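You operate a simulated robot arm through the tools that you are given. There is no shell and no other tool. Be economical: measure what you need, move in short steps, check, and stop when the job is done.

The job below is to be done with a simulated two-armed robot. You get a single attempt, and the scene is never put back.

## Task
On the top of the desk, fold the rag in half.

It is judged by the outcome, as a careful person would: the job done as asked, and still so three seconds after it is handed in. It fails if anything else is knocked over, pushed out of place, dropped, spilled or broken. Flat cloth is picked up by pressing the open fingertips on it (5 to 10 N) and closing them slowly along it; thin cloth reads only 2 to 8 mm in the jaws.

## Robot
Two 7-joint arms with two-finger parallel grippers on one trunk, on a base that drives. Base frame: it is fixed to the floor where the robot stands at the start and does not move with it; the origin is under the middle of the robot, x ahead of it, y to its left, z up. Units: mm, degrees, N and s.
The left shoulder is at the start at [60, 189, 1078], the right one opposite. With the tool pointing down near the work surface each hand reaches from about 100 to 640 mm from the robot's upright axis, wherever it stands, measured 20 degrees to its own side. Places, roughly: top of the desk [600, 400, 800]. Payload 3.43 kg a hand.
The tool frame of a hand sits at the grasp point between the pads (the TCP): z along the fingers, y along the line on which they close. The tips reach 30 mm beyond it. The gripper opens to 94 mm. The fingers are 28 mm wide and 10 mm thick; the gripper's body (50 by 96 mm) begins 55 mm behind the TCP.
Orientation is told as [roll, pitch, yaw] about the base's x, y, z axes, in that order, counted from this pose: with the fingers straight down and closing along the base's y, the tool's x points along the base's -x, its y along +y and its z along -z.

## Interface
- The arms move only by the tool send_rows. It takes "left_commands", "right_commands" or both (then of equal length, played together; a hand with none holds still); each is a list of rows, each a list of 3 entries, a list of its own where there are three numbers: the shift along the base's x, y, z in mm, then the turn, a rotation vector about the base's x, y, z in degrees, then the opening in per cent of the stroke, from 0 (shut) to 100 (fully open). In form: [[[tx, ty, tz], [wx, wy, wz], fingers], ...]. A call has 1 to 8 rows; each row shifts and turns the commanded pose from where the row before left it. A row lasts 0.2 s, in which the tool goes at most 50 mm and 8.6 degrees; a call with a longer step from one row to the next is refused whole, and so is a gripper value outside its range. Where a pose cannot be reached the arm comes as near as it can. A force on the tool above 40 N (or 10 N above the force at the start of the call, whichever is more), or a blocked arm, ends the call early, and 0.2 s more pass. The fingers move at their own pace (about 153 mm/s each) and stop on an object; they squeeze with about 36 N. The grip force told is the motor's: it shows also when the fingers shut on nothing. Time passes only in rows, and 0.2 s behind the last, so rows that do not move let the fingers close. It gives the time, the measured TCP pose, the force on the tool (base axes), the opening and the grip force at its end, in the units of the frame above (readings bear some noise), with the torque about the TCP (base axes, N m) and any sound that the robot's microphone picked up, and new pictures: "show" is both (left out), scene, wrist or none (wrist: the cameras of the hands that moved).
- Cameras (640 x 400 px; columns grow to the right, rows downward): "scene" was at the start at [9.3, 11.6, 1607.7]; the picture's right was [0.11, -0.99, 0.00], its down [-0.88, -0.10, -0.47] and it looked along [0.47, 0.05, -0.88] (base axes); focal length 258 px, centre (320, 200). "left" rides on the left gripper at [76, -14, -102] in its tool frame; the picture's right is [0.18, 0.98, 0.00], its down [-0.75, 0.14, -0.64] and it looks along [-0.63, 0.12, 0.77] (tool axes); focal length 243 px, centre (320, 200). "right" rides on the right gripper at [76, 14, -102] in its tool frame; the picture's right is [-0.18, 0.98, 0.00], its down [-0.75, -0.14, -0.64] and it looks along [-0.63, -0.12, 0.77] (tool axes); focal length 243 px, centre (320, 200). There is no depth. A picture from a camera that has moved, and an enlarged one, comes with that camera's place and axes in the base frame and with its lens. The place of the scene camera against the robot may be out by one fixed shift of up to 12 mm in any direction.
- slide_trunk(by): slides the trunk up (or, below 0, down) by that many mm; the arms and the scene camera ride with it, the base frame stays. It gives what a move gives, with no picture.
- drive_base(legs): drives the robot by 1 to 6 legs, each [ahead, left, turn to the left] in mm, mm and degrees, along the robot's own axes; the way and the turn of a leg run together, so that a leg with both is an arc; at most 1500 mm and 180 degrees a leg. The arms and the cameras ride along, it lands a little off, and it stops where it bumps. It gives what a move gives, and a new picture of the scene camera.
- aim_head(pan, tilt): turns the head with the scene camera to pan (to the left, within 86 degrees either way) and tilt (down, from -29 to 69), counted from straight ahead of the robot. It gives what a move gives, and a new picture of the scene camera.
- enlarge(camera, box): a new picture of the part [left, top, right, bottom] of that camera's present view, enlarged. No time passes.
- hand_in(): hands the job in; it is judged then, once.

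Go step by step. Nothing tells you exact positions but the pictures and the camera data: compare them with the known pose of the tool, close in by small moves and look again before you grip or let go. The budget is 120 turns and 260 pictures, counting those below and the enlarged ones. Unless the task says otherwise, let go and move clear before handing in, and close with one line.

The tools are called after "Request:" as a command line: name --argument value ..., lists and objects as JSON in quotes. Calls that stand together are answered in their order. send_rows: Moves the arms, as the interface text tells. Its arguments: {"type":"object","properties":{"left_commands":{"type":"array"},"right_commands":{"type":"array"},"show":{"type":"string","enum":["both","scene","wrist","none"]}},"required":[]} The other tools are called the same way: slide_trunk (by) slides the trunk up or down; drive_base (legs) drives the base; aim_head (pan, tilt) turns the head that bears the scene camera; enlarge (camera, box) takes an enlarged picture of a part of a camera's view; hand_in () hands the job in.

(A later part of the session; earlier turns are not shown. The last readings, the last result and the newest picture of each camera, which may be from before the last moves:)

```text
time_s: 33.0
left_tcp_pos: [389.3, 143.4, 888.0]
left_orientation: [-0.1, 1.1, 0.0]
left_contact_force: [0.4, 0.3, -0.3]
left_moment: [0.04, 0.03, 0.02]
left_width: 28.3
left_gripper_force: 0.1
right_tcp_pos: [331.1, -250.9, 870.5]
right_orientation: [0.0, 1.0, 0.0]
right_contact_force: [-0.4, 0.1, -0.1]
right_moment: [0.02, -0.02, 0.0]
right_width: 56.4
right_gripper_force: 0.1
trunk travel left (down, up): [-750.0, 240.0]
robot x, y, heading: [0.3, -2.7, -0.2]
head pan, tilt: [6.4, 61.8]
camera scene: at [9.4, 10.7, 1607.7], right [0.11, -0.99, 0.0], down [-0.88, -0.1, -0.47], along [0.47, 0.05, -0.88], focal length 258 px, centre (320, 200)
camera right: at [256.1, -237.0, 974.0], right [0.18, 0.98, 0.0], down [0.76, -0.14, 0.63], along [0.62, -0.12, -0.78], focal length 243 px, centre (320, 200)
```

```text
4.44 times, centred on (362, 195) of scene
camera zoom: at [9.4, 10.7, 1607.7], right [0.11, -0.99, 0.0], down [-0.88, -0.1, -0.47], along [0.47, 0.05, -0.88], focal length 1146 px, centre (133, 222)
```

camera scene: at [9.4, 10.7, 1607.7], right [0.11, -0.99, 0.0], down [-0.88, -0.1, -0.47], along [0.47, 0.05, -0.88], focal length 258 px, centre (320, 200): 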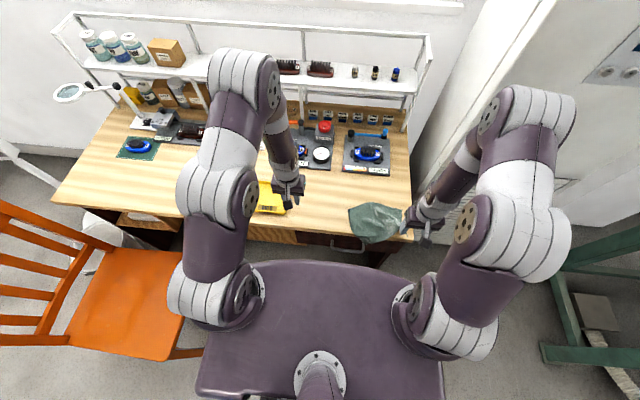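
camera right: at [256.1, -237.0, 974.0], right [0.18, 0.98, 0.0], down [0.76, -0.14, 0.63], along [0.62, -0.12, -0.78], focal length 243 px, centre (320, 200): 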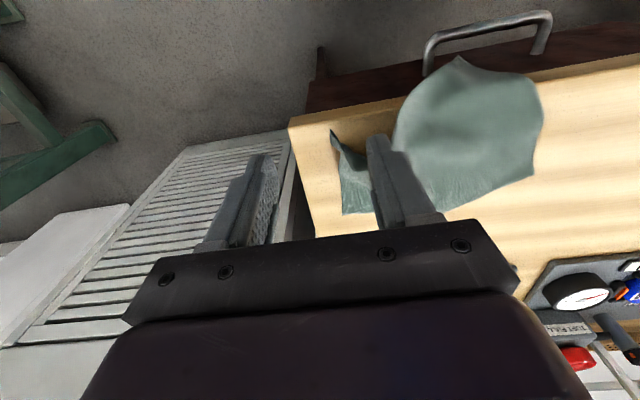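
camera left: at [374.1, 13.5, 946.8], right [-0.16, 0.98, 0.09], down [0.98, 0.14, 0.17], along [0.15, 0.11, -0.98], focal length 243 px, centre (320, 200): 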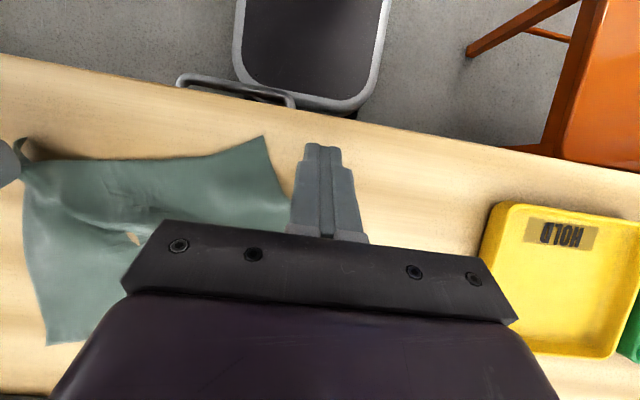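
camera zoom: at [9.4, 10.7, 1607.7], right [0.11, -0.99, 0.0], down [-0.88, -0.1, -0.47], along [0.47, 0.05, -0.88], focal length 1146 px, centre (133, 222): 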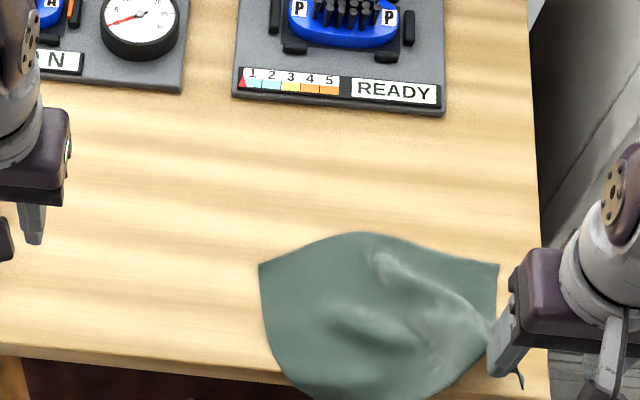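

The corner still clings to the right inner finger. I'll zoom in to understand how.

Request:
enlarge --camera "right" --box '[300, 100, 480, 250]'

Request:
enlarge --camera "scene" --box '[380, 190, 444, 240]'

```text
2.67 times, centred on (390, 175) of right
camera zoom: at [256.1, -237.0, 974.0], right [0.18, 0.98, 0.0], down [0.76, -0.14, 0.63], along [0.62, -0.12, -0.78], focal length 647 px, centre (133, 267)
```

zoom: 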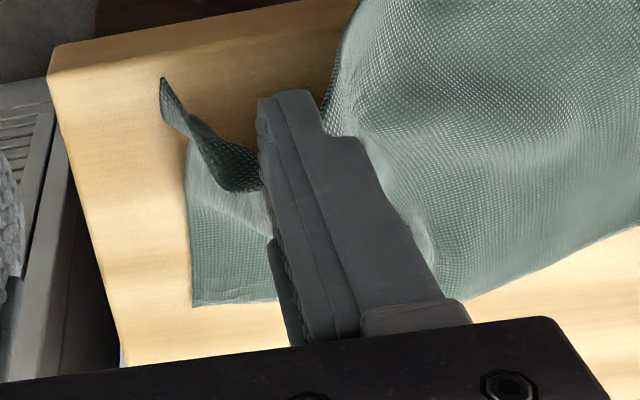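

```text
8.00 times, centred on (412, 215) of scene
camera zoom: at [9.4, 10.7, 1607.7], right [0.11, -0.99, 0.0], down [-0.88, -0.1, -0.47], along [0.47, 0.05, -0.88], focal length 2063 px, centre (-416, 80)
```

zoom: 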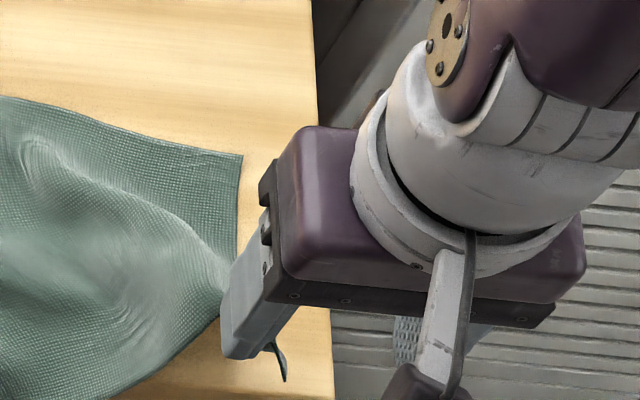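

The finger tip is snagged in the corner. I'll use that to pull the rag back onto the middle of the desk, then pin it with the left hand and pull the right finger free.

Request:
send_rows --right_commands '[[[20, 10, -5], [0, 0, 0], 60], [[28, 10, -5], [0, 0, 0], 60], [[30, 10, -5], [0, 0, 0], 60], [[30, 8, -5], [0, 0, 0], 60], [[30, 5, -5], [0, 0, 0], 60], [[30, 5, -5], [0, 0, 0], 60], [[25, 5, -5], [0, 0, 0], 60]]' --show "both"

Request:
enlarge --camera "scene" --box '[290, 150, 434, 240]'

```text
time_s: 34.6
left_tcp_pos: [390.8, 143.0, 887.9]
left_orientation: [0.0, 0.9, 0.1]
left_contact_force: [0.7, 0.3, 0.3]
left_moment: [0.01, 0.01, -0.03]
left_width: 28.2
left_gripper_force: 0.0
right_tcp_pos: [522.9, -195.3, 832.7]
right_orientation: [0.1, 1.0, 0.1]
right_contact_force: [0.4, -0.5, 0.0]
right_moment: [-0.03, 0.01, 0.01]
right_width: 56.3
right_gripper_force: 0.0
trunk travel left (down, up): [-750.0, 240.0]
robot x, y, heading: [3.9, 0.2, 0.1]
head pan, tilt: [6.4, 61.8]
camera scene: at [10.2, 11.6, 1607.7], right [0.11, -0.99, 0.0], down [-0.88, -0.1, -0.47], along [0.47, 0.05, -0.88], focal length 258 px, centre (320, 200)
camera right: at [449.0, -181.1, 936.1], right [0.18, 0.98, 0.0], down [0.77, -0.14, 0.63], along [0.62, -0.12, -0.78], focal length 243 px, centre (320, 200)
```

scene: 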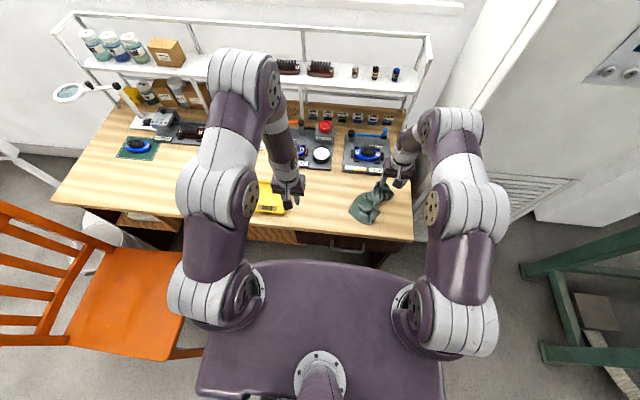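
right: 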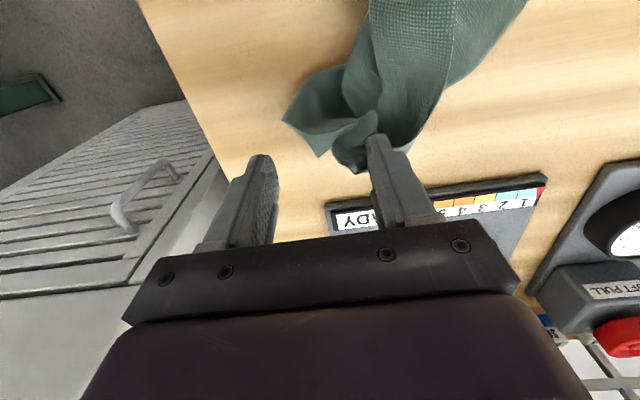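

```text
4.44 times, centred on (362, 195) of scene
camera zoom: at [10.2, 11.6, 1607.7], right [0.11, -0.99, 0.0], down [-0.88, -0.1, -0.47], along [0.47, 0.05, -0.88], focal length 1146 px, centre (133, 222)
```

zoom: 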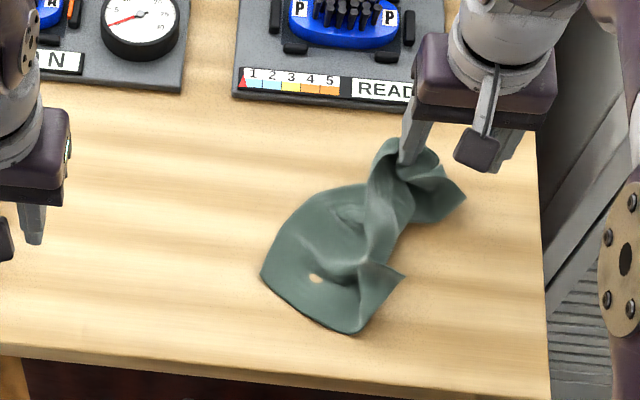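

The finger seems threaded through a small hole in the rag. I'll lower the right hand, fully open both, and bring the left in next to it to press the cloth down.

Request:
send_rows --left_commands '[[[18, -35, -3], [0, 0, 0], 100], [[18, -35, -3], [0, 0, 0], 100], [[18, -35, -3], [0, 0, 0], 100], [[18, -35, -5], [0, 0, 0], 100], [[18, -35, -10], [0, 0, 0], 100], [[18, -35, -15], [0, 0, 0], 100], [[6, -8, -15], [0, 0, 0], 100]]' --right_commands '[[[0, 0, -8], [0, 0, 0], 100], [[0, 0, -8], [0, 0, 0], 100], [[0, 0, -8], [0, 0, 0], 100], [[0, 0, -8], [0, 0, 0], 100], [[0, 0, -4], [0, 0, 0], 100], [[0, 0, 0], [0, 0, 0], 100], [[0, 0, 0], [0, 0, 0], 100]]' --show "wrist"

Request:
enlarge --camera "scene" --box '[290, 150, 434, 240]'

```text
time_s: 36.2
left_tcp_pos: [502.5, -74.7, 835.4]
left_orientation: [0.2, 1.1, 0.0]
left_contact_force: [-1.5, 4.4, 2.4]
left_moment: [-0.19, -0.04, -0.05]
left_width: 91.3
left_gripper_force: 0.0
right_tcp_pos: [522.8, -196.2, 797.5]
right_orientation: [0.0, 1.0, 0.0]
right_contact_force: [2.5, -5.1, -1.0]
right_moment: [0.14, 0.06, -0.07]
right_width: 91.2
right_gripper_force: 0.1
trunk travel left (down, up): [-750.0, 240.0]
robot x, y, heading: [0.0, 1.0, -0.0]
head pan, tilt: [6.4, 61.8]
camera right: at [448.5, -181.7, 900.9], right [0.18, 0.98, 0.0], down [0.76, -0.14, 0.63], along [0.62, -0.12, -0.78], focal length 243 px, centre (320, 200)
camera left: at [427.3, -87.4, 939.0], right [-0.18, 0.98, 0.0], down [0.77, 0.14, 0.63], along [0.62, 0.12, -0.78], focal length 243 px, centre (320, 200)
```

right: 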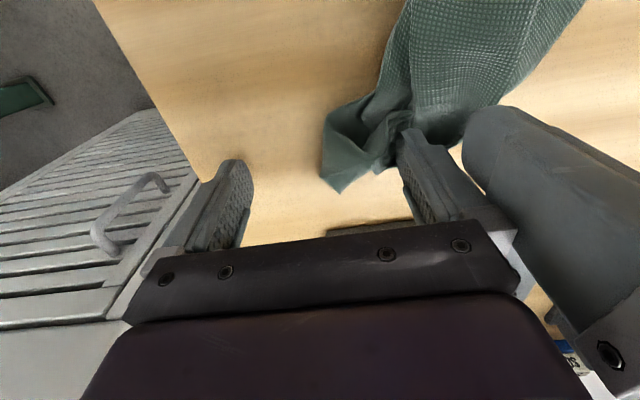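
left: 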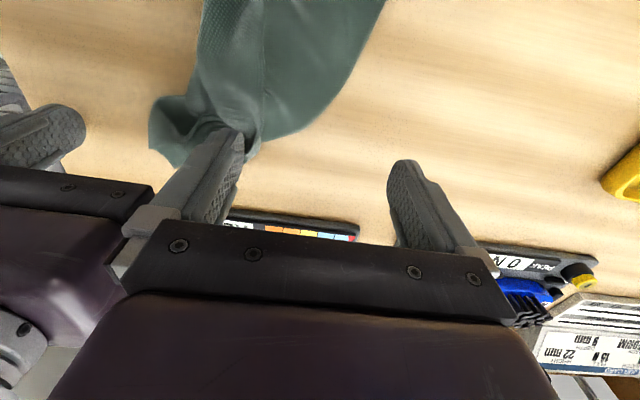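

```text
4.44 times, centred on (362, 195) of scene
camera zoom: at [9.6, 12.0, 1607.7], right [0.11, -0.99, 0.0], down [-0.88, -0.1, -0.47], along [0.47, 0.05, -0.88], focal length 1146 px, centre (133, 222)
```

zoom: 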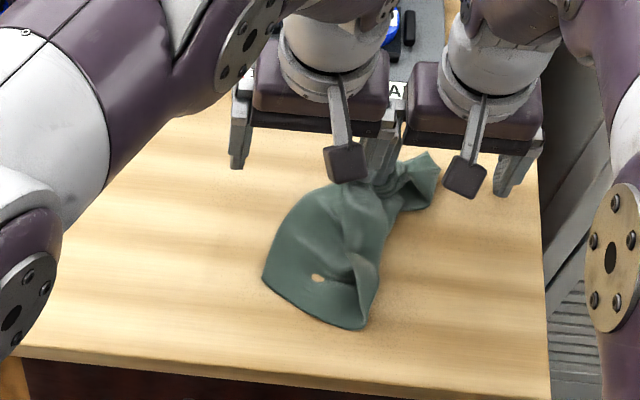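

The two hands lightly touch, so I'll back the left toward me, close it and press it on the rag at about (455,-105).

Request:
send_rows --left_commands '[[[-10, 8, 0], [0, 0, 0], 100], [[-20, 0, 0], [0, 0, 0], 60], [[-18, -8, 0], [0, 0, 0], 10], [[0, -15, -10], [0, 0, 0], 10], [[0, -14, -15], [0, 0, 0], 10], [[0, 0, -12], [0, 0, 0], 10]]' --show "wrist"

```text
time_s: 37.6
left_tcp_pos: [455.2, -103.1, 800.6]
left_orientation: [0.1, 1.0, 0.0]
left_contact_force: [0.1, -0.8, -0.4]
left_moment: [-0.01, -0.01, -0.01]
left_width: 9.5
left_gripper_force: 0.1
right_tcp_pos: [522.9, -195.3, 798.5]
right_orientation: [0.0, 0.9, -0.1]
right_contact_force: [0.0, 0.9, 0.6]
right_moment: [0.04, 0.03, 0.01]
right_width: 93.9
right_gripper_force: 0.0
trunk travel left (down, up): [-750.0, 240.0]
robot x, y, heading: [4.1, -2.1, -0.1]
head pan, tilt: [6.4, 61.8]
camera left: at [381.4, -116.6, 904.3], right [-0.18, 0.98, 0.0], down [0.76, 0.14, 0.63], along [0.62, 0.12, -0.78], focal length 243 px, centre (320, 200)
```

left: 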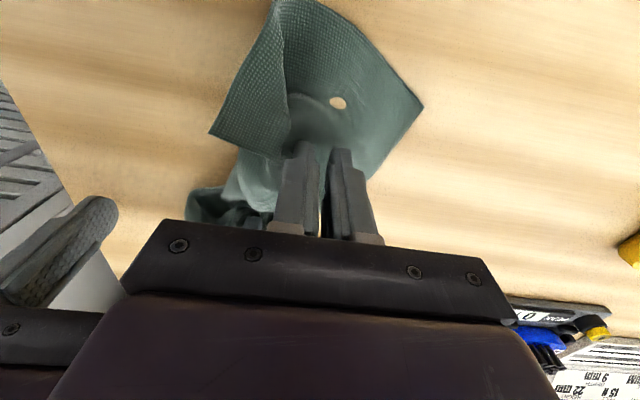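

The left is over the rag. I'll press down, then lift the right straight up.

Request:
send_rows --left_commands '[[[0, 0, -6], [0, 0, 0], 5], [[0, 0, -4], [0, 0, 0], 5], [[0, 0, 0], [0, 0, 0], 5], [[0, 0, 0], [0, 0, 0], 5], [[0, 0, 0], [0, 0, 0], 5], [[0, 0, 0], [0, 0, 0], 5]]' --right_commands '[[[0, 0, 0], [0, 0, 0], 100], [[0, 0, 0], [0, 0, 0], 100], [[0, 0, 12], [0, 0, 0], 100], [[0, 0, 20], [0, 0, 0], 100], [[0, 0, 25], [0, 0, 0], 100], [[0, 0, 25], [0, 0, 0], 100]]' --show "wrist"

Request:
enlarge --camera "scene" --box '[290, 150, 434, 240]'

```text
time_s: 39.0
left_tcp_pos: [454.9, -104.1, 791.5]
left_orientation: [-0.2, 0.8, 0.1]
left_contact_force: [2.6, -1.4, 18.0]
left_moment: [0.05, -0.24, 0.02]
left_width: 4.8
left_gripper_force: 0.1
right_tcp_pos: [522.0, -196.8, 881.0]
right_orientation: [-0.1, 1.0, 0.0]
right_contact_force: [-0.1, 0.4, 0.2]
right_moment: [-0.01, 0.0, 0.01]
right_width: 94.0
right_gripper_force: 0.0
trunk travel left (down, up): [-750.0, 240.0]
robot x, y, heading: [1.1, 2.9, -0.1]
head pan, tilt: [6.4, 61.8]
camera right: at [447.8, -183.7, 983.7], right [0.18, 0.98, 0.0], down [0.76, -0.14, 0.63], along [0.62, -0.12, -0.78], focal length 243 px, centre (320, 200)
camera left: at [380.8, -116.5, 895.0], right [-0.18, 0.98, 0.0], down [0.76, 0.14, 0.63], along [0.62, 0.12, -0.78], focal length 243 px, centre (320, 200)
```

right: 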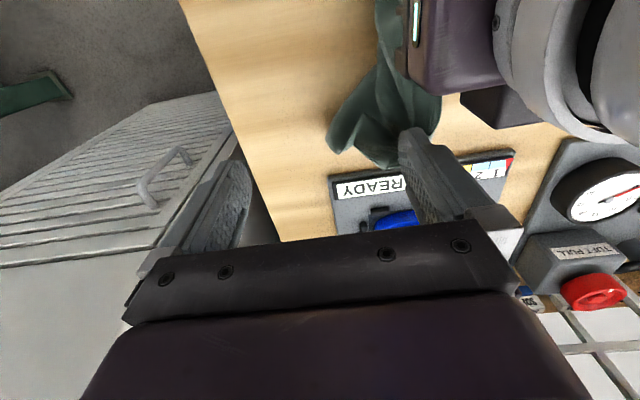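
left: 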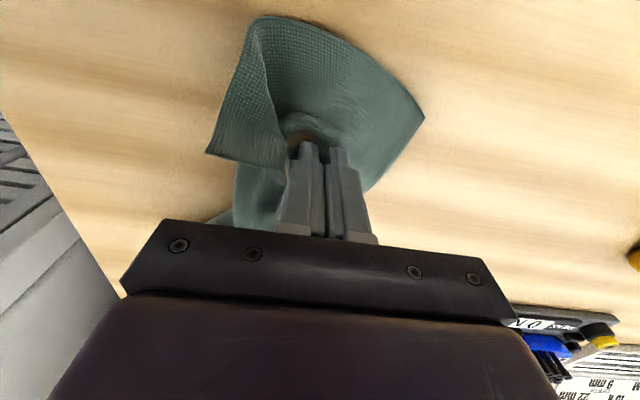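

```text
4.44 times, centred on (362, 195) of scene
camera zoom: at [7.6, 11.8, 1607.8], right [0.11, -0.99, 0.0], down [-0.88, -0.1, -0.47], along [0.47, 0.05, -0.88], focal length 1146 px, centre (133, 222)
```

zoom: 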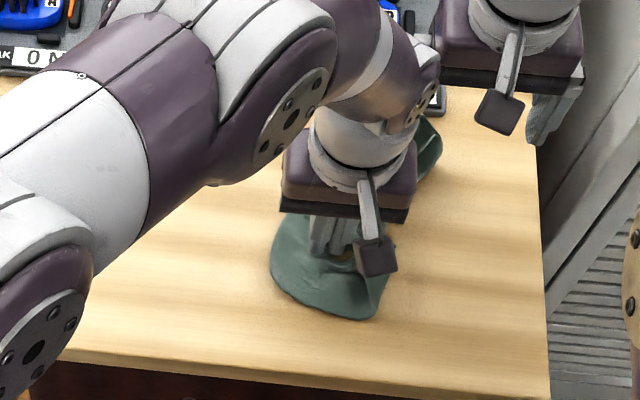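

Request:
enlarge --camera "right" --box '[310, 60, 490, 240]'

Request:
enlarge --camera "left" --box '[190, 0, 450, 240]'

```text
2.22 times, centred on (400, 150) of right
camera zoom: at [447.8, -183.7, 983.7], right [0.18, 0.98, 0.0], down [0.76, -0.14, 0.63], along [0.62, -0.12, -0.78], focal length 539 px, centre (142, 311)
```

zoom: 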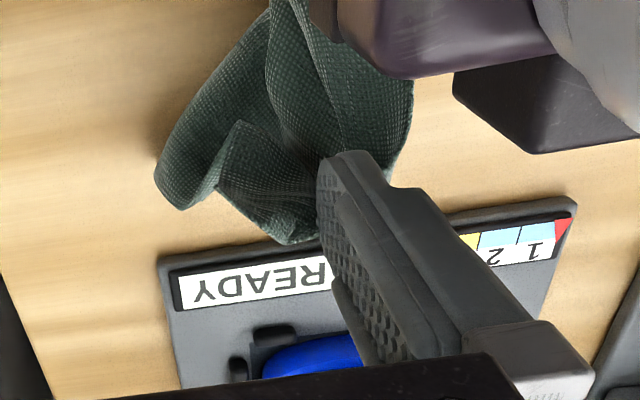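

```text
1.67 times, centred on (320, 120) of left
camera zoom: at [380.8, -116.5, 895.0], right [-0.18, 0.98, 0.0], down [0.76, 0.14, 0.63], along [0.62, 0.12, -0.78], focal length 404 px, centre (320, 333)
```

zoom: 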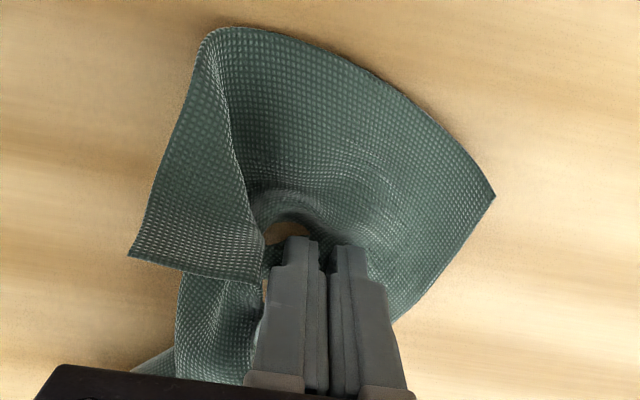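

The cloth is still on the right finger but the left now anchors the rag. I'll keep lifting the right straight up to pull it off.

Request:
send_rows --left_commands '[[[0, 0, -0.5], [0, 0, 0], 5], [[0, 0, 0], [0, 0, 0], 5], [[0, 0, 0], [0, 0, 0], 5], [[0, 0, 0], [0, 0, 0], 5]]' --right_commands '[[[0, 0, 25], [0, 0, 0], 100], [[0, 0, 25], [0, 0, 0], 100], [[0, 0, 25], [0, 0, 0], 100], [[0, 0, 25], [0, 0, 0], 100]]' --show "wrist"

```text
time_s: 39.8
left_tcp_pos: [457.4, -105.4, 792.0]
left_orientation: [-0.3, 0.6, 0.0]
left_contact_force: [-1.8, 0.8, 10.1]
left_moment: [0.1, -0.04, 0.03]
left_width: 5.0
left_gripper_force: 0.7
right_tcp_pos: [518.5, -197.2, 947.4]
right_orientation: [0.0, 1.7, 0.0]
right_contact_force: [0.0, -0.3, -2.2]
right_moment: [-0.1, 0.05, 0.05]
right_width: 94.2
right_gripper_force: 0.0
trunk travel left (down, up): [-750.0, 240.0]
robot x, y, heading: [-2.6, 2.7, 0.3]
head pan, tilt: [6.4, 61.8]
stopped in row 4 (left hand): the force on the tool passed its limit at 42 N (the readings are from after the stop); the commanded pose is now the measured one
camera right: at [445.5, -183.8, 1051.6], right [0.18, 0.98, -0.01], down [0.77, -0.14, 0.62], along [0.61, -0.12, -0.79], focal length 243 px, centre (320, 200)
camera left: at [383.5, -117.8, 895.0], right [-0.18, 0.98, 0.0], down [0.76, 0.14, 0.63], along [0.62, 0.11, -0.77], focal length 243 px, centre (320, 200)
```

right: 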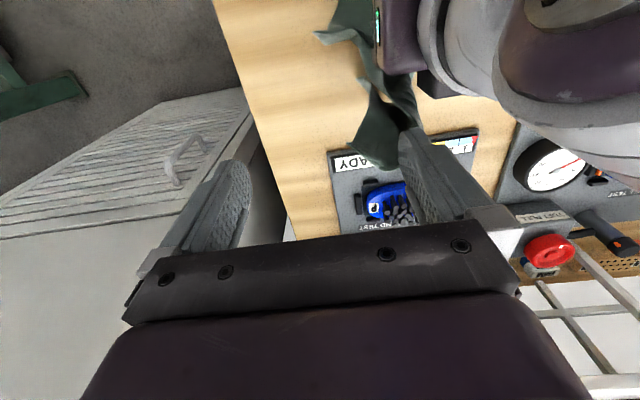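
left: 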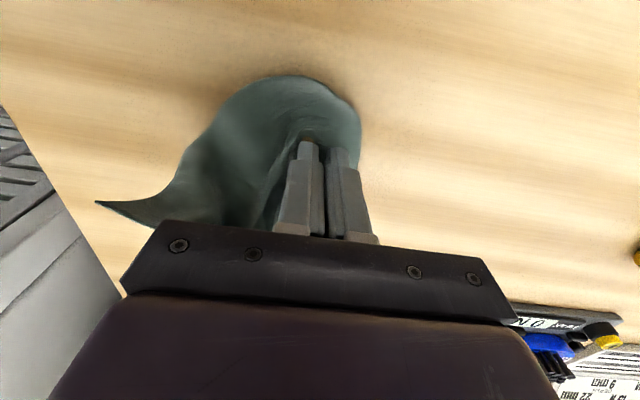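

The right finger holds the cloth very firmly (42 N on the left). I'll lower the right to slacken it, then close it fully and reopen in steps, as in the earlier releases that worked.

Request:
send_rows --right_commands '[[[0, 0, -40], [0, 0, 0], 100], [[0, 0, -40], [0, 0, 0], 60], [[0, 0, -40], [0, 0, 0], 20], [[0, 0, -28], [0, 0, 0], 0], [[0, 0, 0], [0, 0, 0], 0], [[0, 0, 0], [0, 0, 0], 0]]' --show "wrist"

Request:
enlarge --camera "right" --box '[220, 40, 440, 240]'

```text
time_s: 41.2
left_tcp_pos: [458.4, -104.9, 791.5]
left_orientation: [-0.3, 0.6, 0.0]
left_contact_force: [0.2, -1.1, 3.9]
left_moment: [0.05, 0.01, 0.03]
left_width: 4.4
left_gripper_force: 0.1
right_tcp_pos: [519.2, -198.2, 800.7]
right_orientation: [0.1, 1.8, 0.1]
right_contact_force: [0.4, -0.2, 0.0]
right_moment: [-0.01, 0.0, 0.02]
right_width: 1.0
right_gripper_force: 35.7
trunk travel left (down, up): [-750.0, 240.0]
robot x, y, heading: [-0.2, -1.6, 0.0]
head pan, tilt: [6.4, 61.8]
camera right: at [446.2, -184.8, 904.7], right [0.18, 0.98, -0.01], down [0.77, -0.14, 0.62], along [0.61, -0.12, -0.78], focal length 243 px, centre (320, 200)
```

right: 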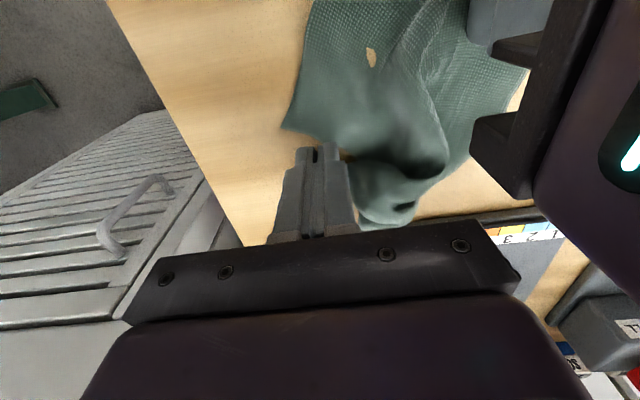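

```text
2.00 times, centred on (330, 140) of right
camera zoom: at [446.2, -184.8, 904.7], right [0.18, 0.98, -0.01], down [0.77, -0.14, 0.62], along [0.61, -0.12, -0.78], focal length 485 px, centre (300, 320)
```

zoom: 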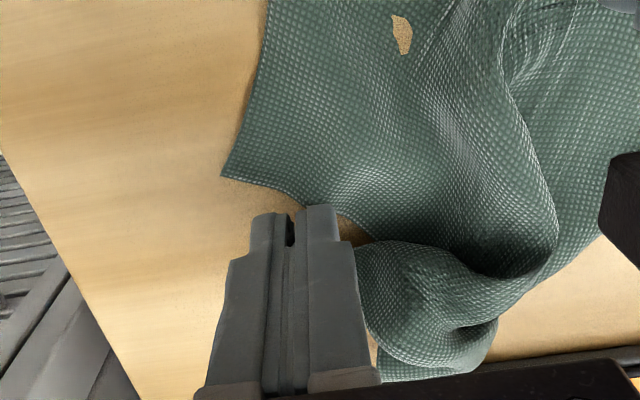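

Both are now slack. I'll open the right in slow steps at desk level and raise the left clear.

Request:
send_rows --left_commands '[[[0, 0, 10], [0, 0, 0], 5], [[0, 0, 20], [0, 0, 0], 5], [[0, 10, 30], [0, 0, 0], 5], [[0, 20, 30], [0, 0, 0], 5], [[0, 30, 10], [0, 0, 0], 5], [[0, 30, 0], [0, 0, 0], 5]]' --right_commands '[[[0, 0, -6], [0, 0, 0], 0], [[0, 0, 0], [0, 0, 0], 10], [[0, 0, 0], [0, 0, 0], 18], [[0, 0, 0], [0, 0, 0], 25], [[0, 0, 20], [0, 0, 0], 25], [[0, 0, 40], [0, 0, 0], 25]]' --show "wrist"

Request:
enlarge --camera "scene" --box '[290, 150, 434, 240]'

```text
time_s: 42.6
left_tcp_pos: [458.4, -13.2, 894.1]
left_orientation: [-0.3, 0.6, 0.0]
left_contact_force: [-0.3, 0.1, 0.3]
left_moment: [0.0, -0.01, -0.03]
left_width: 4.7
left_gripper_force: 0.0
right_tcp_pos: [519.1, -198.2, 854.6]
right_orientation: [-0.1, 1.7, 0.2]
right_contact_force: [-0.3, 0.5, 0.4]
right_moment: [-0.02, -0.02, 0.02]
right_width: 23.7
right_gripper_force: 0.0
trunk travel left (down, up): [-750.0, 240.0]
robot x, y, heading: [-1.4, 0.7, 0.2]
head pan, tilt: [6.4, 61.8]
camera right: at [445.4, -184.8, 959.8], right [0.18, 0.98, -0.01], down [0.77, -0.14, 0.62], along [0.61, -0.12, -0.78], focal length 243 px, centre (320, 200)
camera left: at [382.4, -25.5, 997.6], right [-0.19, 0.98, 0.0], down [0.76, 0.15, 0.63], along [0.62, 0.11, -0.77], focal length 243 px, centre (320, 200)
```

right: 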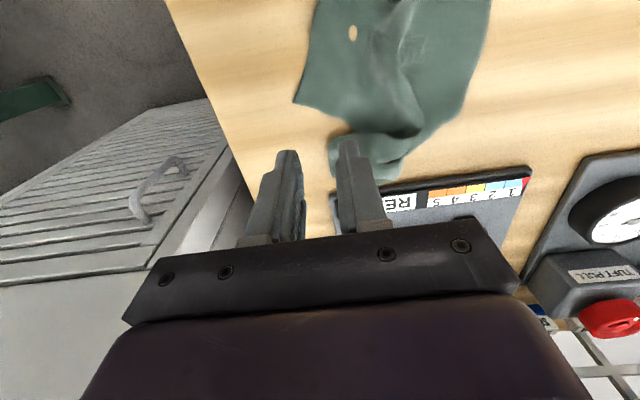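
left: 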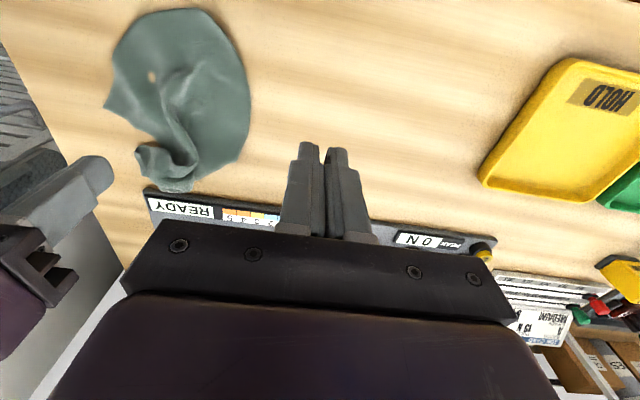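

```text
4.44 times, centred on (362, 195) of scene
camera zoom: at [8.0, 12.9, 1607.6], right [0.11, -0.99, 0.0], down [-0.88, -0.1, -0.47], along [0.47, 0.05, -0.88], focal length 1146 px, centre (133, 222)
```

zoom: 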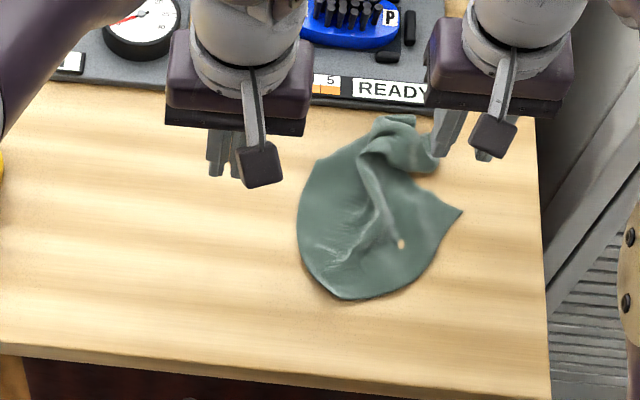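

The rag is free on the desk. I'll move both hands well aside and look at it fully.

Request:
send_rows --left_commands '[[[0, 40, 5], [0, 0, 0], 5], [[0, 40, 5], [0, 0, 0], 5], [[0, 40, 5], [0, 0, 0], 5]]' --right_commands '[[[-20, -25, 20], [0, 0, 0], 40], [[-20, -25, 20], [0, 0, 0], 40], [[-20, -25, 10], [0, 0, 0], 40]]' --show "wrist"

Request:
enlarge --camera "scene" --box '[318, 160, 418, 225]'

Request:
enlarge --camera "right" --box '[320, 20, 640, 240]'

```text
time_s: 43.4
left_tcp_pos: [458.5, 101.0, 904.9]
left_orientation: [-0.3, 0.6, 0.0]
left_contact_force: [-0.3, -0.3, -0.9]
left_moment: [0.0, -0.01, -0.03]
left_width: 4.4
left_gripper_force: 0.1
right_tcp_pos: [456.3, -273.2, 905.2]
right_orientation: [0.0, 1.6, 0.1]
right_contact_force: [0.0, 0.0, -0.1]
right_moment: [0.02, 0.0, -0.03]
right_width: 37.7
right_gripper_force: 0.0
trunk travel left (down, up): [-750.0, 240.0]
robot x, y, heading: [1.8, -2.4, -0.2]
head pan, tilt: [6.4, 61.8]
camera right: at [383.3, -259.2, 1009.7], right [0.18, 0.98, -0.01], down [0.77, -0.14, 0.62], along [0.61, -0.12, -0.78], focal length 243 px, centre (320, 200)
camera left: at [382.7, 88.2, 1008.1], right [-0.18, 0.98, 0.0], down [0.76, 0.14, 0.63], along [0.62, 0.12, -0.77], focal length 243 px, centre (320, 200)
```

right: 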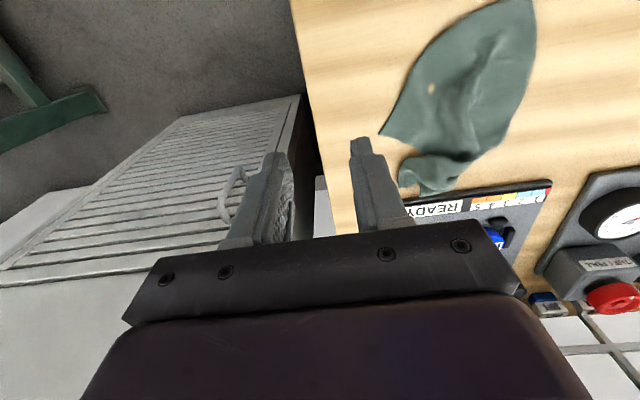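
left: 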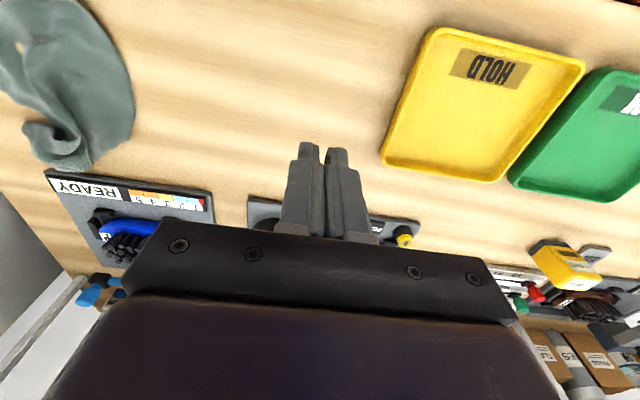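

```text
6.15 times, centred on (368, 192) of scene
camera zoom: at [8.7, 12.1, 1607.7], right [0.11, -0.99, 0.0], down [-0.88, -0.1, -0.47], along [0.47, 0.05, -0.88], focal length 1587 px, centre (25, 246)
```

zoom: 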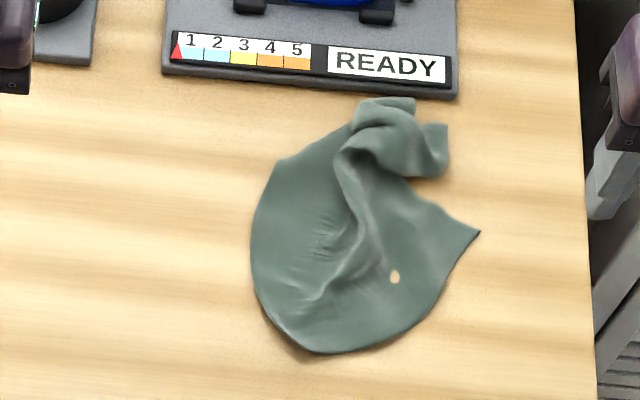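

```text
1.82 times, centred on (480, 130) of right
camera zoom: at [383.3, -259.2, 1009.7], right [0.18, 0.98, -0.01], down [0.77, -0.14, 0.62], along [0.61, -0.12, -0.78], focal length 441 px, centre (29, 327)
```

zoom: 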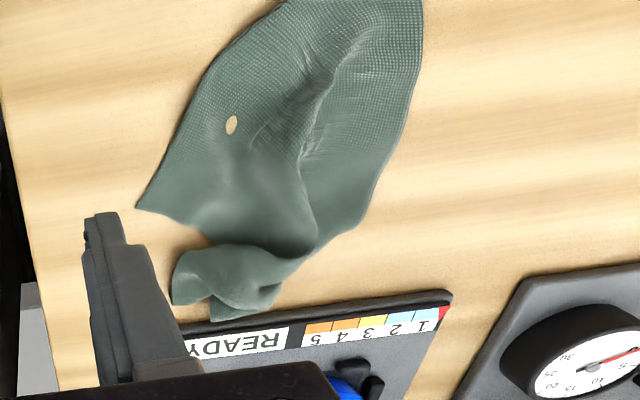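

The rag is crumpled, partly folded under, with a twisted tail at its rear end near (578,-188). I'll grab that tail with the right hand, lift the rag and let it hang open.

Request:
send_rows --right_commands '[[[22, 18, 0], [0, 0, 0], 50], [[22, 18, -5], [0, 0, 0], 50], [[22, 18, -15], [0, 0, 0], 50], [[22, 17, -15], [0, 0, 0], 50], [[22, 15, -20], [0, 0, 0], 50], [[2, 0, -20], [0, 0, 0], 50]]' --show "wrist"

Request:
enlarge --camera "right" --box '[220, 60, 480, 240]'

```text
time_s: 44.8
left_tcp_pos: [457.9, 100.3, 905.2]
left_orientation: [-0.2, 0.6, 0.0]
left_contact_force: [-1.0, -0.1, 0.1]
left_moment: [-0.04, -0.02, 0.0]
left_width: 4.9
left_gripper_force: 0.1
right_tcp_pos: [572.6, -189.1, 830.3]
right_orientation: [0.1, 1.8, 0.1]
right_contact_force: [0.1, -0.3, 0.1]
right_moment: [-0.02, -0.03, 0.01]
right_width: 46.9
right_gripper_force: 0.1
trunk travel left (down, up): [-750.0, 240.0]
robot x, y, heading: [-4.5, 0.8, -0.1]
head pan, tilt: [6.4, 61.8]
camera right: at [499.6, -175.8, 935.0], right [0.18, 0.98, -0.01], down [0.77, -0.14, 0.62], along [0.61, -0.12, -0.78], focal length 243 px, centre (320, 200)
```

right: 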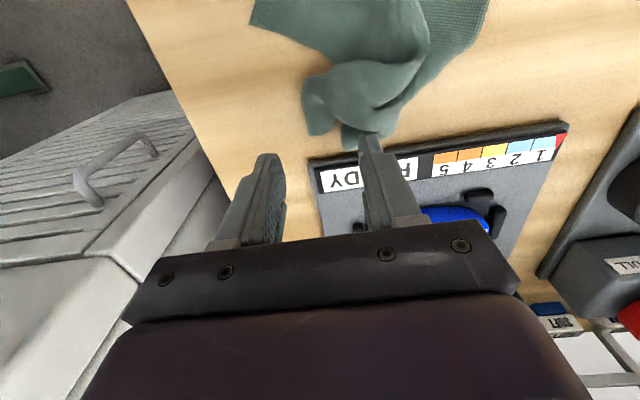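

```text
2.22 times, centred on (350, 150) of right
camera zoom: at [499.6, -175.8, 935.0], right [0.18, 0.98, -0.01], down [0.77, -0.14, 0.62], along [0.61, -0.12, -0.78], focal length 539 px, centre (253, 311)
```

zoom: 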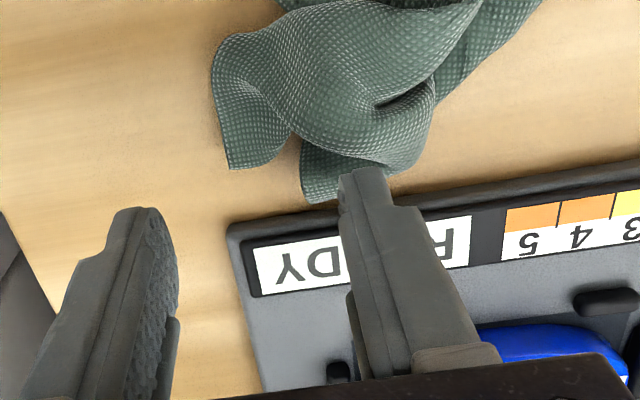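

The tail's corner is near (566,-190). I'll place the jaws around it, go down and close.

Request:
send_rows --right_commands '[[[-12, -1, -5], [0, 0, 0], 36], [[0, 0, -20], [0, 0, 0], 36], [[0, 0, -10], [0, 0, 0], 36], [[0, 0, 0], [0, 0, 0], 36]]' --show "none"

Request:
enlarge --camera "right" --box '[220, 60, 480, 240]'

```text
time_s: 45.8
left_tcp_pos: [457.7, 100.9, 903.8]
left_orientation: [-0.3, 0.5, 0.0]
left_contact_force: [1.1, 0.1, 0.9]
left_moment: [0.0, 0.0, 0.01]
left_width: 4.7
left_gripper_force: 0.1
right_tcp_pos: [558.8, -188.3, 794.9]
right_orientation: [0.0, 1.7, 0.1]
right_contact_force: [-0.1, -0.4, 0.6]
right_moment: [0.0, -0.04, 0.02]
right_width: 34.0
right_gripper_force: 0.0
trunk travel left (down, up): [-750.0, 240.0]
robot x, y, heading: [2.0, 1.9, 0.1]
head pan, tilt: [6.4, 61.8]
```

```text
2.22 times, centred on (350, 150) of right
camera zoom: at [486.1, -175.1, 899.6], right [0.18, 0.98, -0.01], down [0.77, -0.14, 0.62], along [0.61, -0.12, -0.78], focal length 539 px, centre (253, 311)
```

zoom: 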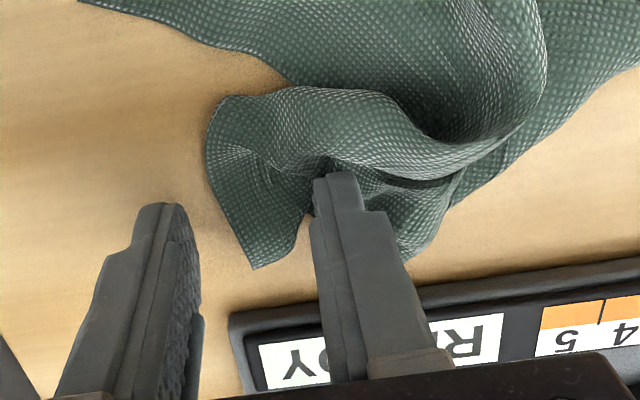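

The corner lies right between the jaws. I'll press down and close slowly.

Request:
send_rows --right_commands '[[[0, 0, -3.5], [0, 0, 0], 34], [[0, 0, 0], [0, 0, 0], 28], [[0, 0, 0], [0, 0, 0], 22], [[0, 0, 0], [0, 0, 0], 15], [[0, 0, 0], [0, 0, 0], 8], [[0, 0, 0], [0, 0, 0], 0], [[0, 0, 0], [0, 0, 0], 0]]' --show "none"

Request:
enlarge --camera "right" --box '[220, 60, 480, 240]'

```text
time_s: 47.4
left_tcp_pos: [457.1, 101.7, 905.2]
left_orientation: [-0.2, 0.5, 0.2]
left_contact_force: [-0.5, 0.3, 0.1]
left_moment: [0.0, 0.0, -0.04]
left_width: 4.6
left_gripper_force: 0.0
right_tcp_pos: [557.3, -185.5, 793.6]
right_orientation: [-0.1, 1.6, 0.2]
right_contact_force: [2.2, 3.0, 18.6]
right_moment: [0.19, 0.08, -0.07]
right_width: 0.0
right_gripper_force: 33.4
trunk travel left (down, up): [-750.0, 240.0]
robot x, y, heading: [-2.3, -2.4, 0.1]
head pan, tilt: [6.4, 61.8]
```

```text
2.22 times, centred on (350, 150) of right
camera zoom: at [485.3, -173.2, 897.2], right [0.18, 0.98, -0.01], down [0.77, -0.14, 0.62], along [0.61, -0.12, -0.78], focal length 539 px, centre (253, 311)
```

zoom: 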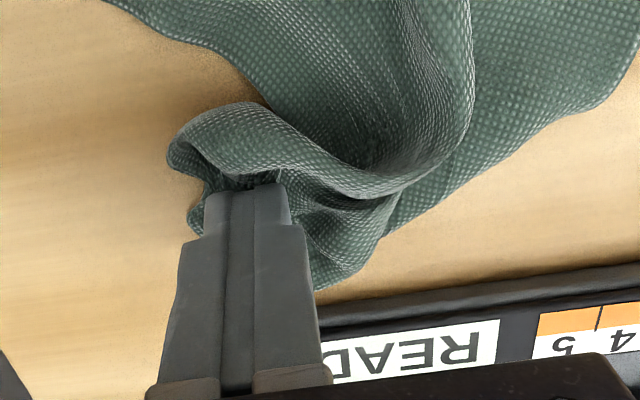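

It closed on nothing; the raised fold is just in front (toward me) of the fingertips. I'll lift, reopen, shift 16 mm toward me and slightly left, and go down again.

Request:
send_rows --right_commands '[[[0, 0, 20], [0, 0, 0], 30], [[-10, 6, 10], [0, 0, 0], 60], [[-8, 4, -12], [0, 0, 0], 60], [[0, 0, -18], [0, 0, 0], 60]]' --show "none"

Request:
enlarge --camera "right" --box '[220, 60, 480, 240]'

```text
time_s: 48.4
left_tcp_pos: [456.1, 100.6, 906.4]
left_orientation: [-0.2, 0.4, 0.0]
left_contact_force: [-0.2, 0.3, 0.8]
left_moment: [-0.01, -0.01, 0.0]
left_width: 4.7
left_gripper_force: 0.1
right_tcp_pos: [542.3, -176.8, 793.8]
right_orientation: [-0.1, 1.1, 0.1]
right_contact_force: [3.3, -1.8, 19.4]
right_moment: [0.68, -0.05, -0.16]
right_width: 55.5
right_gripper_force: 0.1
trunk travel left (down, up): [-750.0, 240.0]
robot x, y, heading: [-1.5, -1.9, 0.1]
head pan, tilt: [6.4, 61.8]
```

```text
2.22 times, centred on (350, 150) of right
camera zoom: at [468.6, -163.0, 897.6], right [0.18, 0.98, 0.0], down [0.77, -0.14, 0.63], along [0.62, -0.12, -0.78], focal length 539 px, centre (253, 311)
```

zoom: 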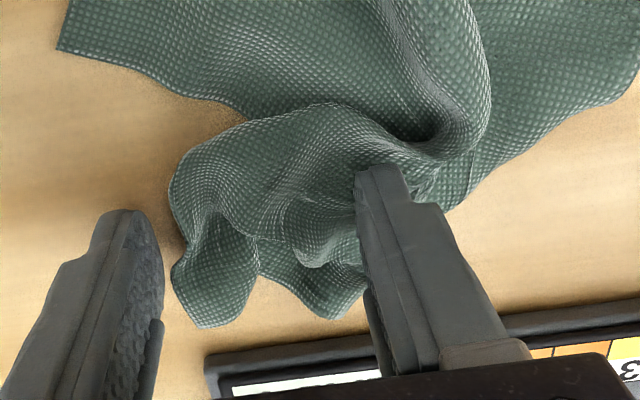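

Now the whole tail is between the jaws. Closing.

Request:
send_rows --right_commands '[[[0, 0, 0.5], [0, 0, 0], 50], [[0, 0, 0], [0, 0, 0], 40], [[0, 0, 0], [0, 0, 0], 30], [[0, 0, 0], [0, 0, 0], 20], [[0, 0, 0], [0, 0, 0], 10], [[0, 0, 0], [0, 0, 0], 0], [[0, 0, 0], [0, 0, 0], 0]]' --show "none"

Request:
enlarge --camera "right" --box '[220, 60, 480, 240]'

```text
time_s: 49.9
left_tcp_pos: [456.6, 100.3, 904.0]
left_orientation: [-0.2, 0.6, 0.1]
left_contact_force: [0.4, -0.6, -1.4]
left_moment: [0.01, 0.02, 0.04]
left_width: 4.6
left_gripper_force: 0.1
right_tcp_pos: [543.6, -175.3, 794.0]
right_orientation: [0.0, 1.2, 0.2]
right_contact_force: [-4.5, 3.8, 25.2]
right_moment: [0.27, 0.18, 0.04]
right_width: 3.8
right_gripper_force: 36.3
trunk travel left (down, up): [-750.0, 240.0]
robot x, y, heading: [0.1, 0.4, -0.0]
head pan, tilt: [6.4, 61.8]
stopped in row 7 (right hand): the force on the tool passed its limit at 40 N (the readings are from after the stop); the commanded pose is now the measured one
```

```text
2.22 times, centred on (350, 150) of right
camera zoom: at [469.2, -162.1, 897.7], right [0.18, 0.98, 0.0], down [0.77, -0.14, 0.63], along [0.61, -0.12, -0.78], focal length 539 px, centre (253, 311)
```

zoom: 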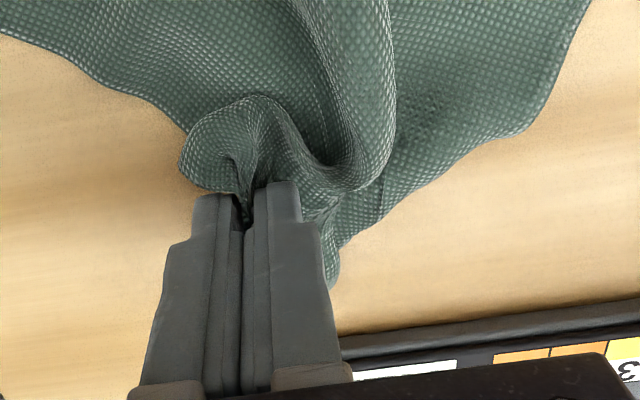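

Gripped (3.8 mm). I'll lift it high, so the rag hangs free, and look.

Request:
send_rows --right_commands '[[[0, 0, 20], [0, 0, 0], 0], [[-10, 5, 40], [0, 0, 0], 0], [[-10, 5, 45], [0, 0, 0], 0], [[-10, 5, 45], [0, 0, 0], 0], [[-10, 5, 45], [0, 0, 0], 0], [[-10, 5, 45], [0, 0, 0], 0], [[0, 0, 20], [0, 0, 0], 0]]' --show "both"

Request:
enlarge --camera "left" --box '[0, 0, 400, 250]'

Request:
enlarge --camera "scene" --box '[290, 110, 450, 220]'

```text
time_s: 51.5
left_tcp_pos: [457.8, 100.7, 904.4]
left_orientation: [-0.3, 0.6, 0.1]
left_contact_force: [0.6, 0.4, 0.1]
left_moment: [0.01, 0.0, 0.0]
left_width: 4.7
left_gripper_force: 0.1
right_tcp_pos: [492.1, -149.9, 1049.6]
right_orientation: [0.0, 1.6, 0.1]
right_contact_force: [0.6, 0.3, -0.7]
right_moment: [-0.01, 0.0, -0.03]
right_width: 3.6
right_gripper_force: 35.8
trunk travel left (down, up): [-750.0, 240.0]
robot x, y, heading: [1.7, -1.6, -0.0]
head pan, tilt: [6.4, 61.8]
camera scene: at [9.3, 11.7, 1607.7], right [0.11, -0.99, 0.0], down [-0.88, -0.1, -0.47], along [0.47, 0.05, -0.88], focal length 258 px, centre (320, 200)
camera right: at [419.6, -136.8, 1153.0], right [0.18, 0.98, -0.01], down [0.77, -0.14, 0.62], along [0.61, -0.12, -0.78], focal length 243 px, centre (320, 200)
```

scene: 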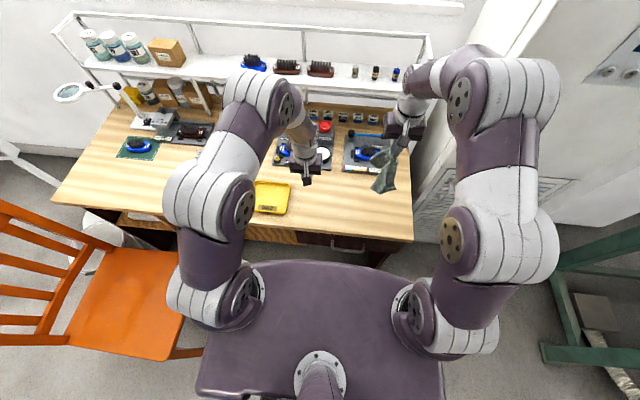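
right: 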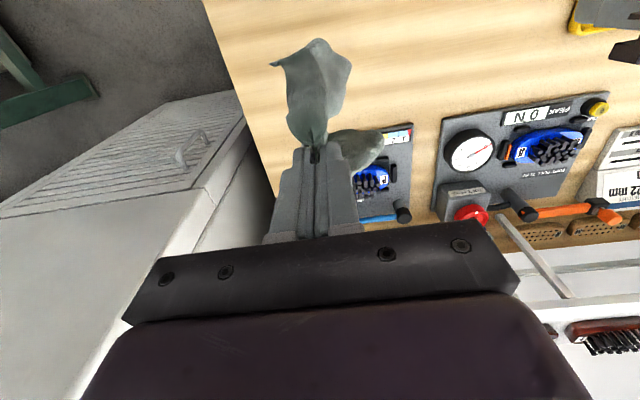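

```text
1.60 times, centred on (200, 125) of left
camera zoom: at [383.4, 87.7, 1008.0], right [-0.19, 0.98, 0.0], down [0.76, 0.14, 0.63], along [0.62, 0.12, -0.77], focal length 388 px, centre (512, 320)
```

zoom: 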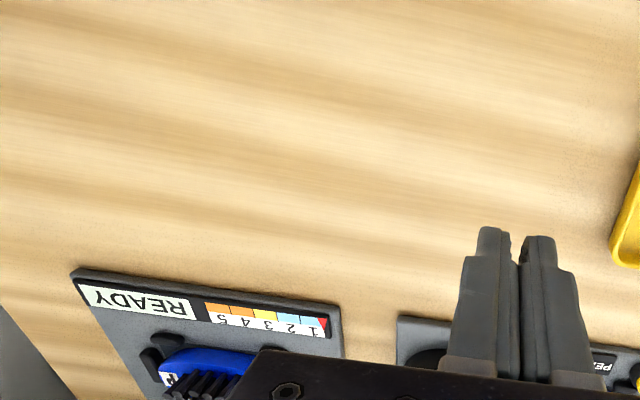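

```text
3.64 times, centred on (370, 165) of scene
camera zoom: at [9.3, 11.7, 1607.7], right [0.11, -0.99, 0.0], down [-0.88, -0.1, -0.47], along [0.47, 0.05, -0.88], focal length 938 px, centre (138, 327)
```

zoom: 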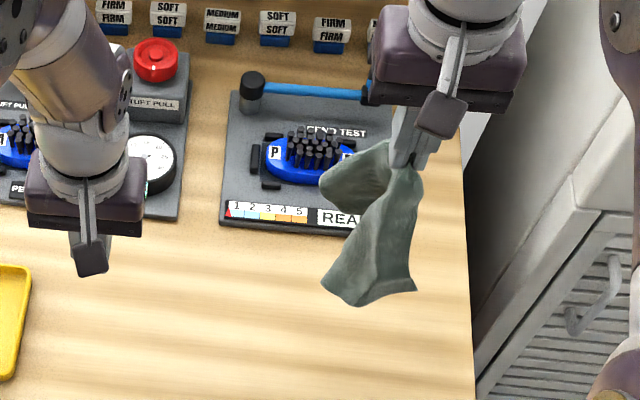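

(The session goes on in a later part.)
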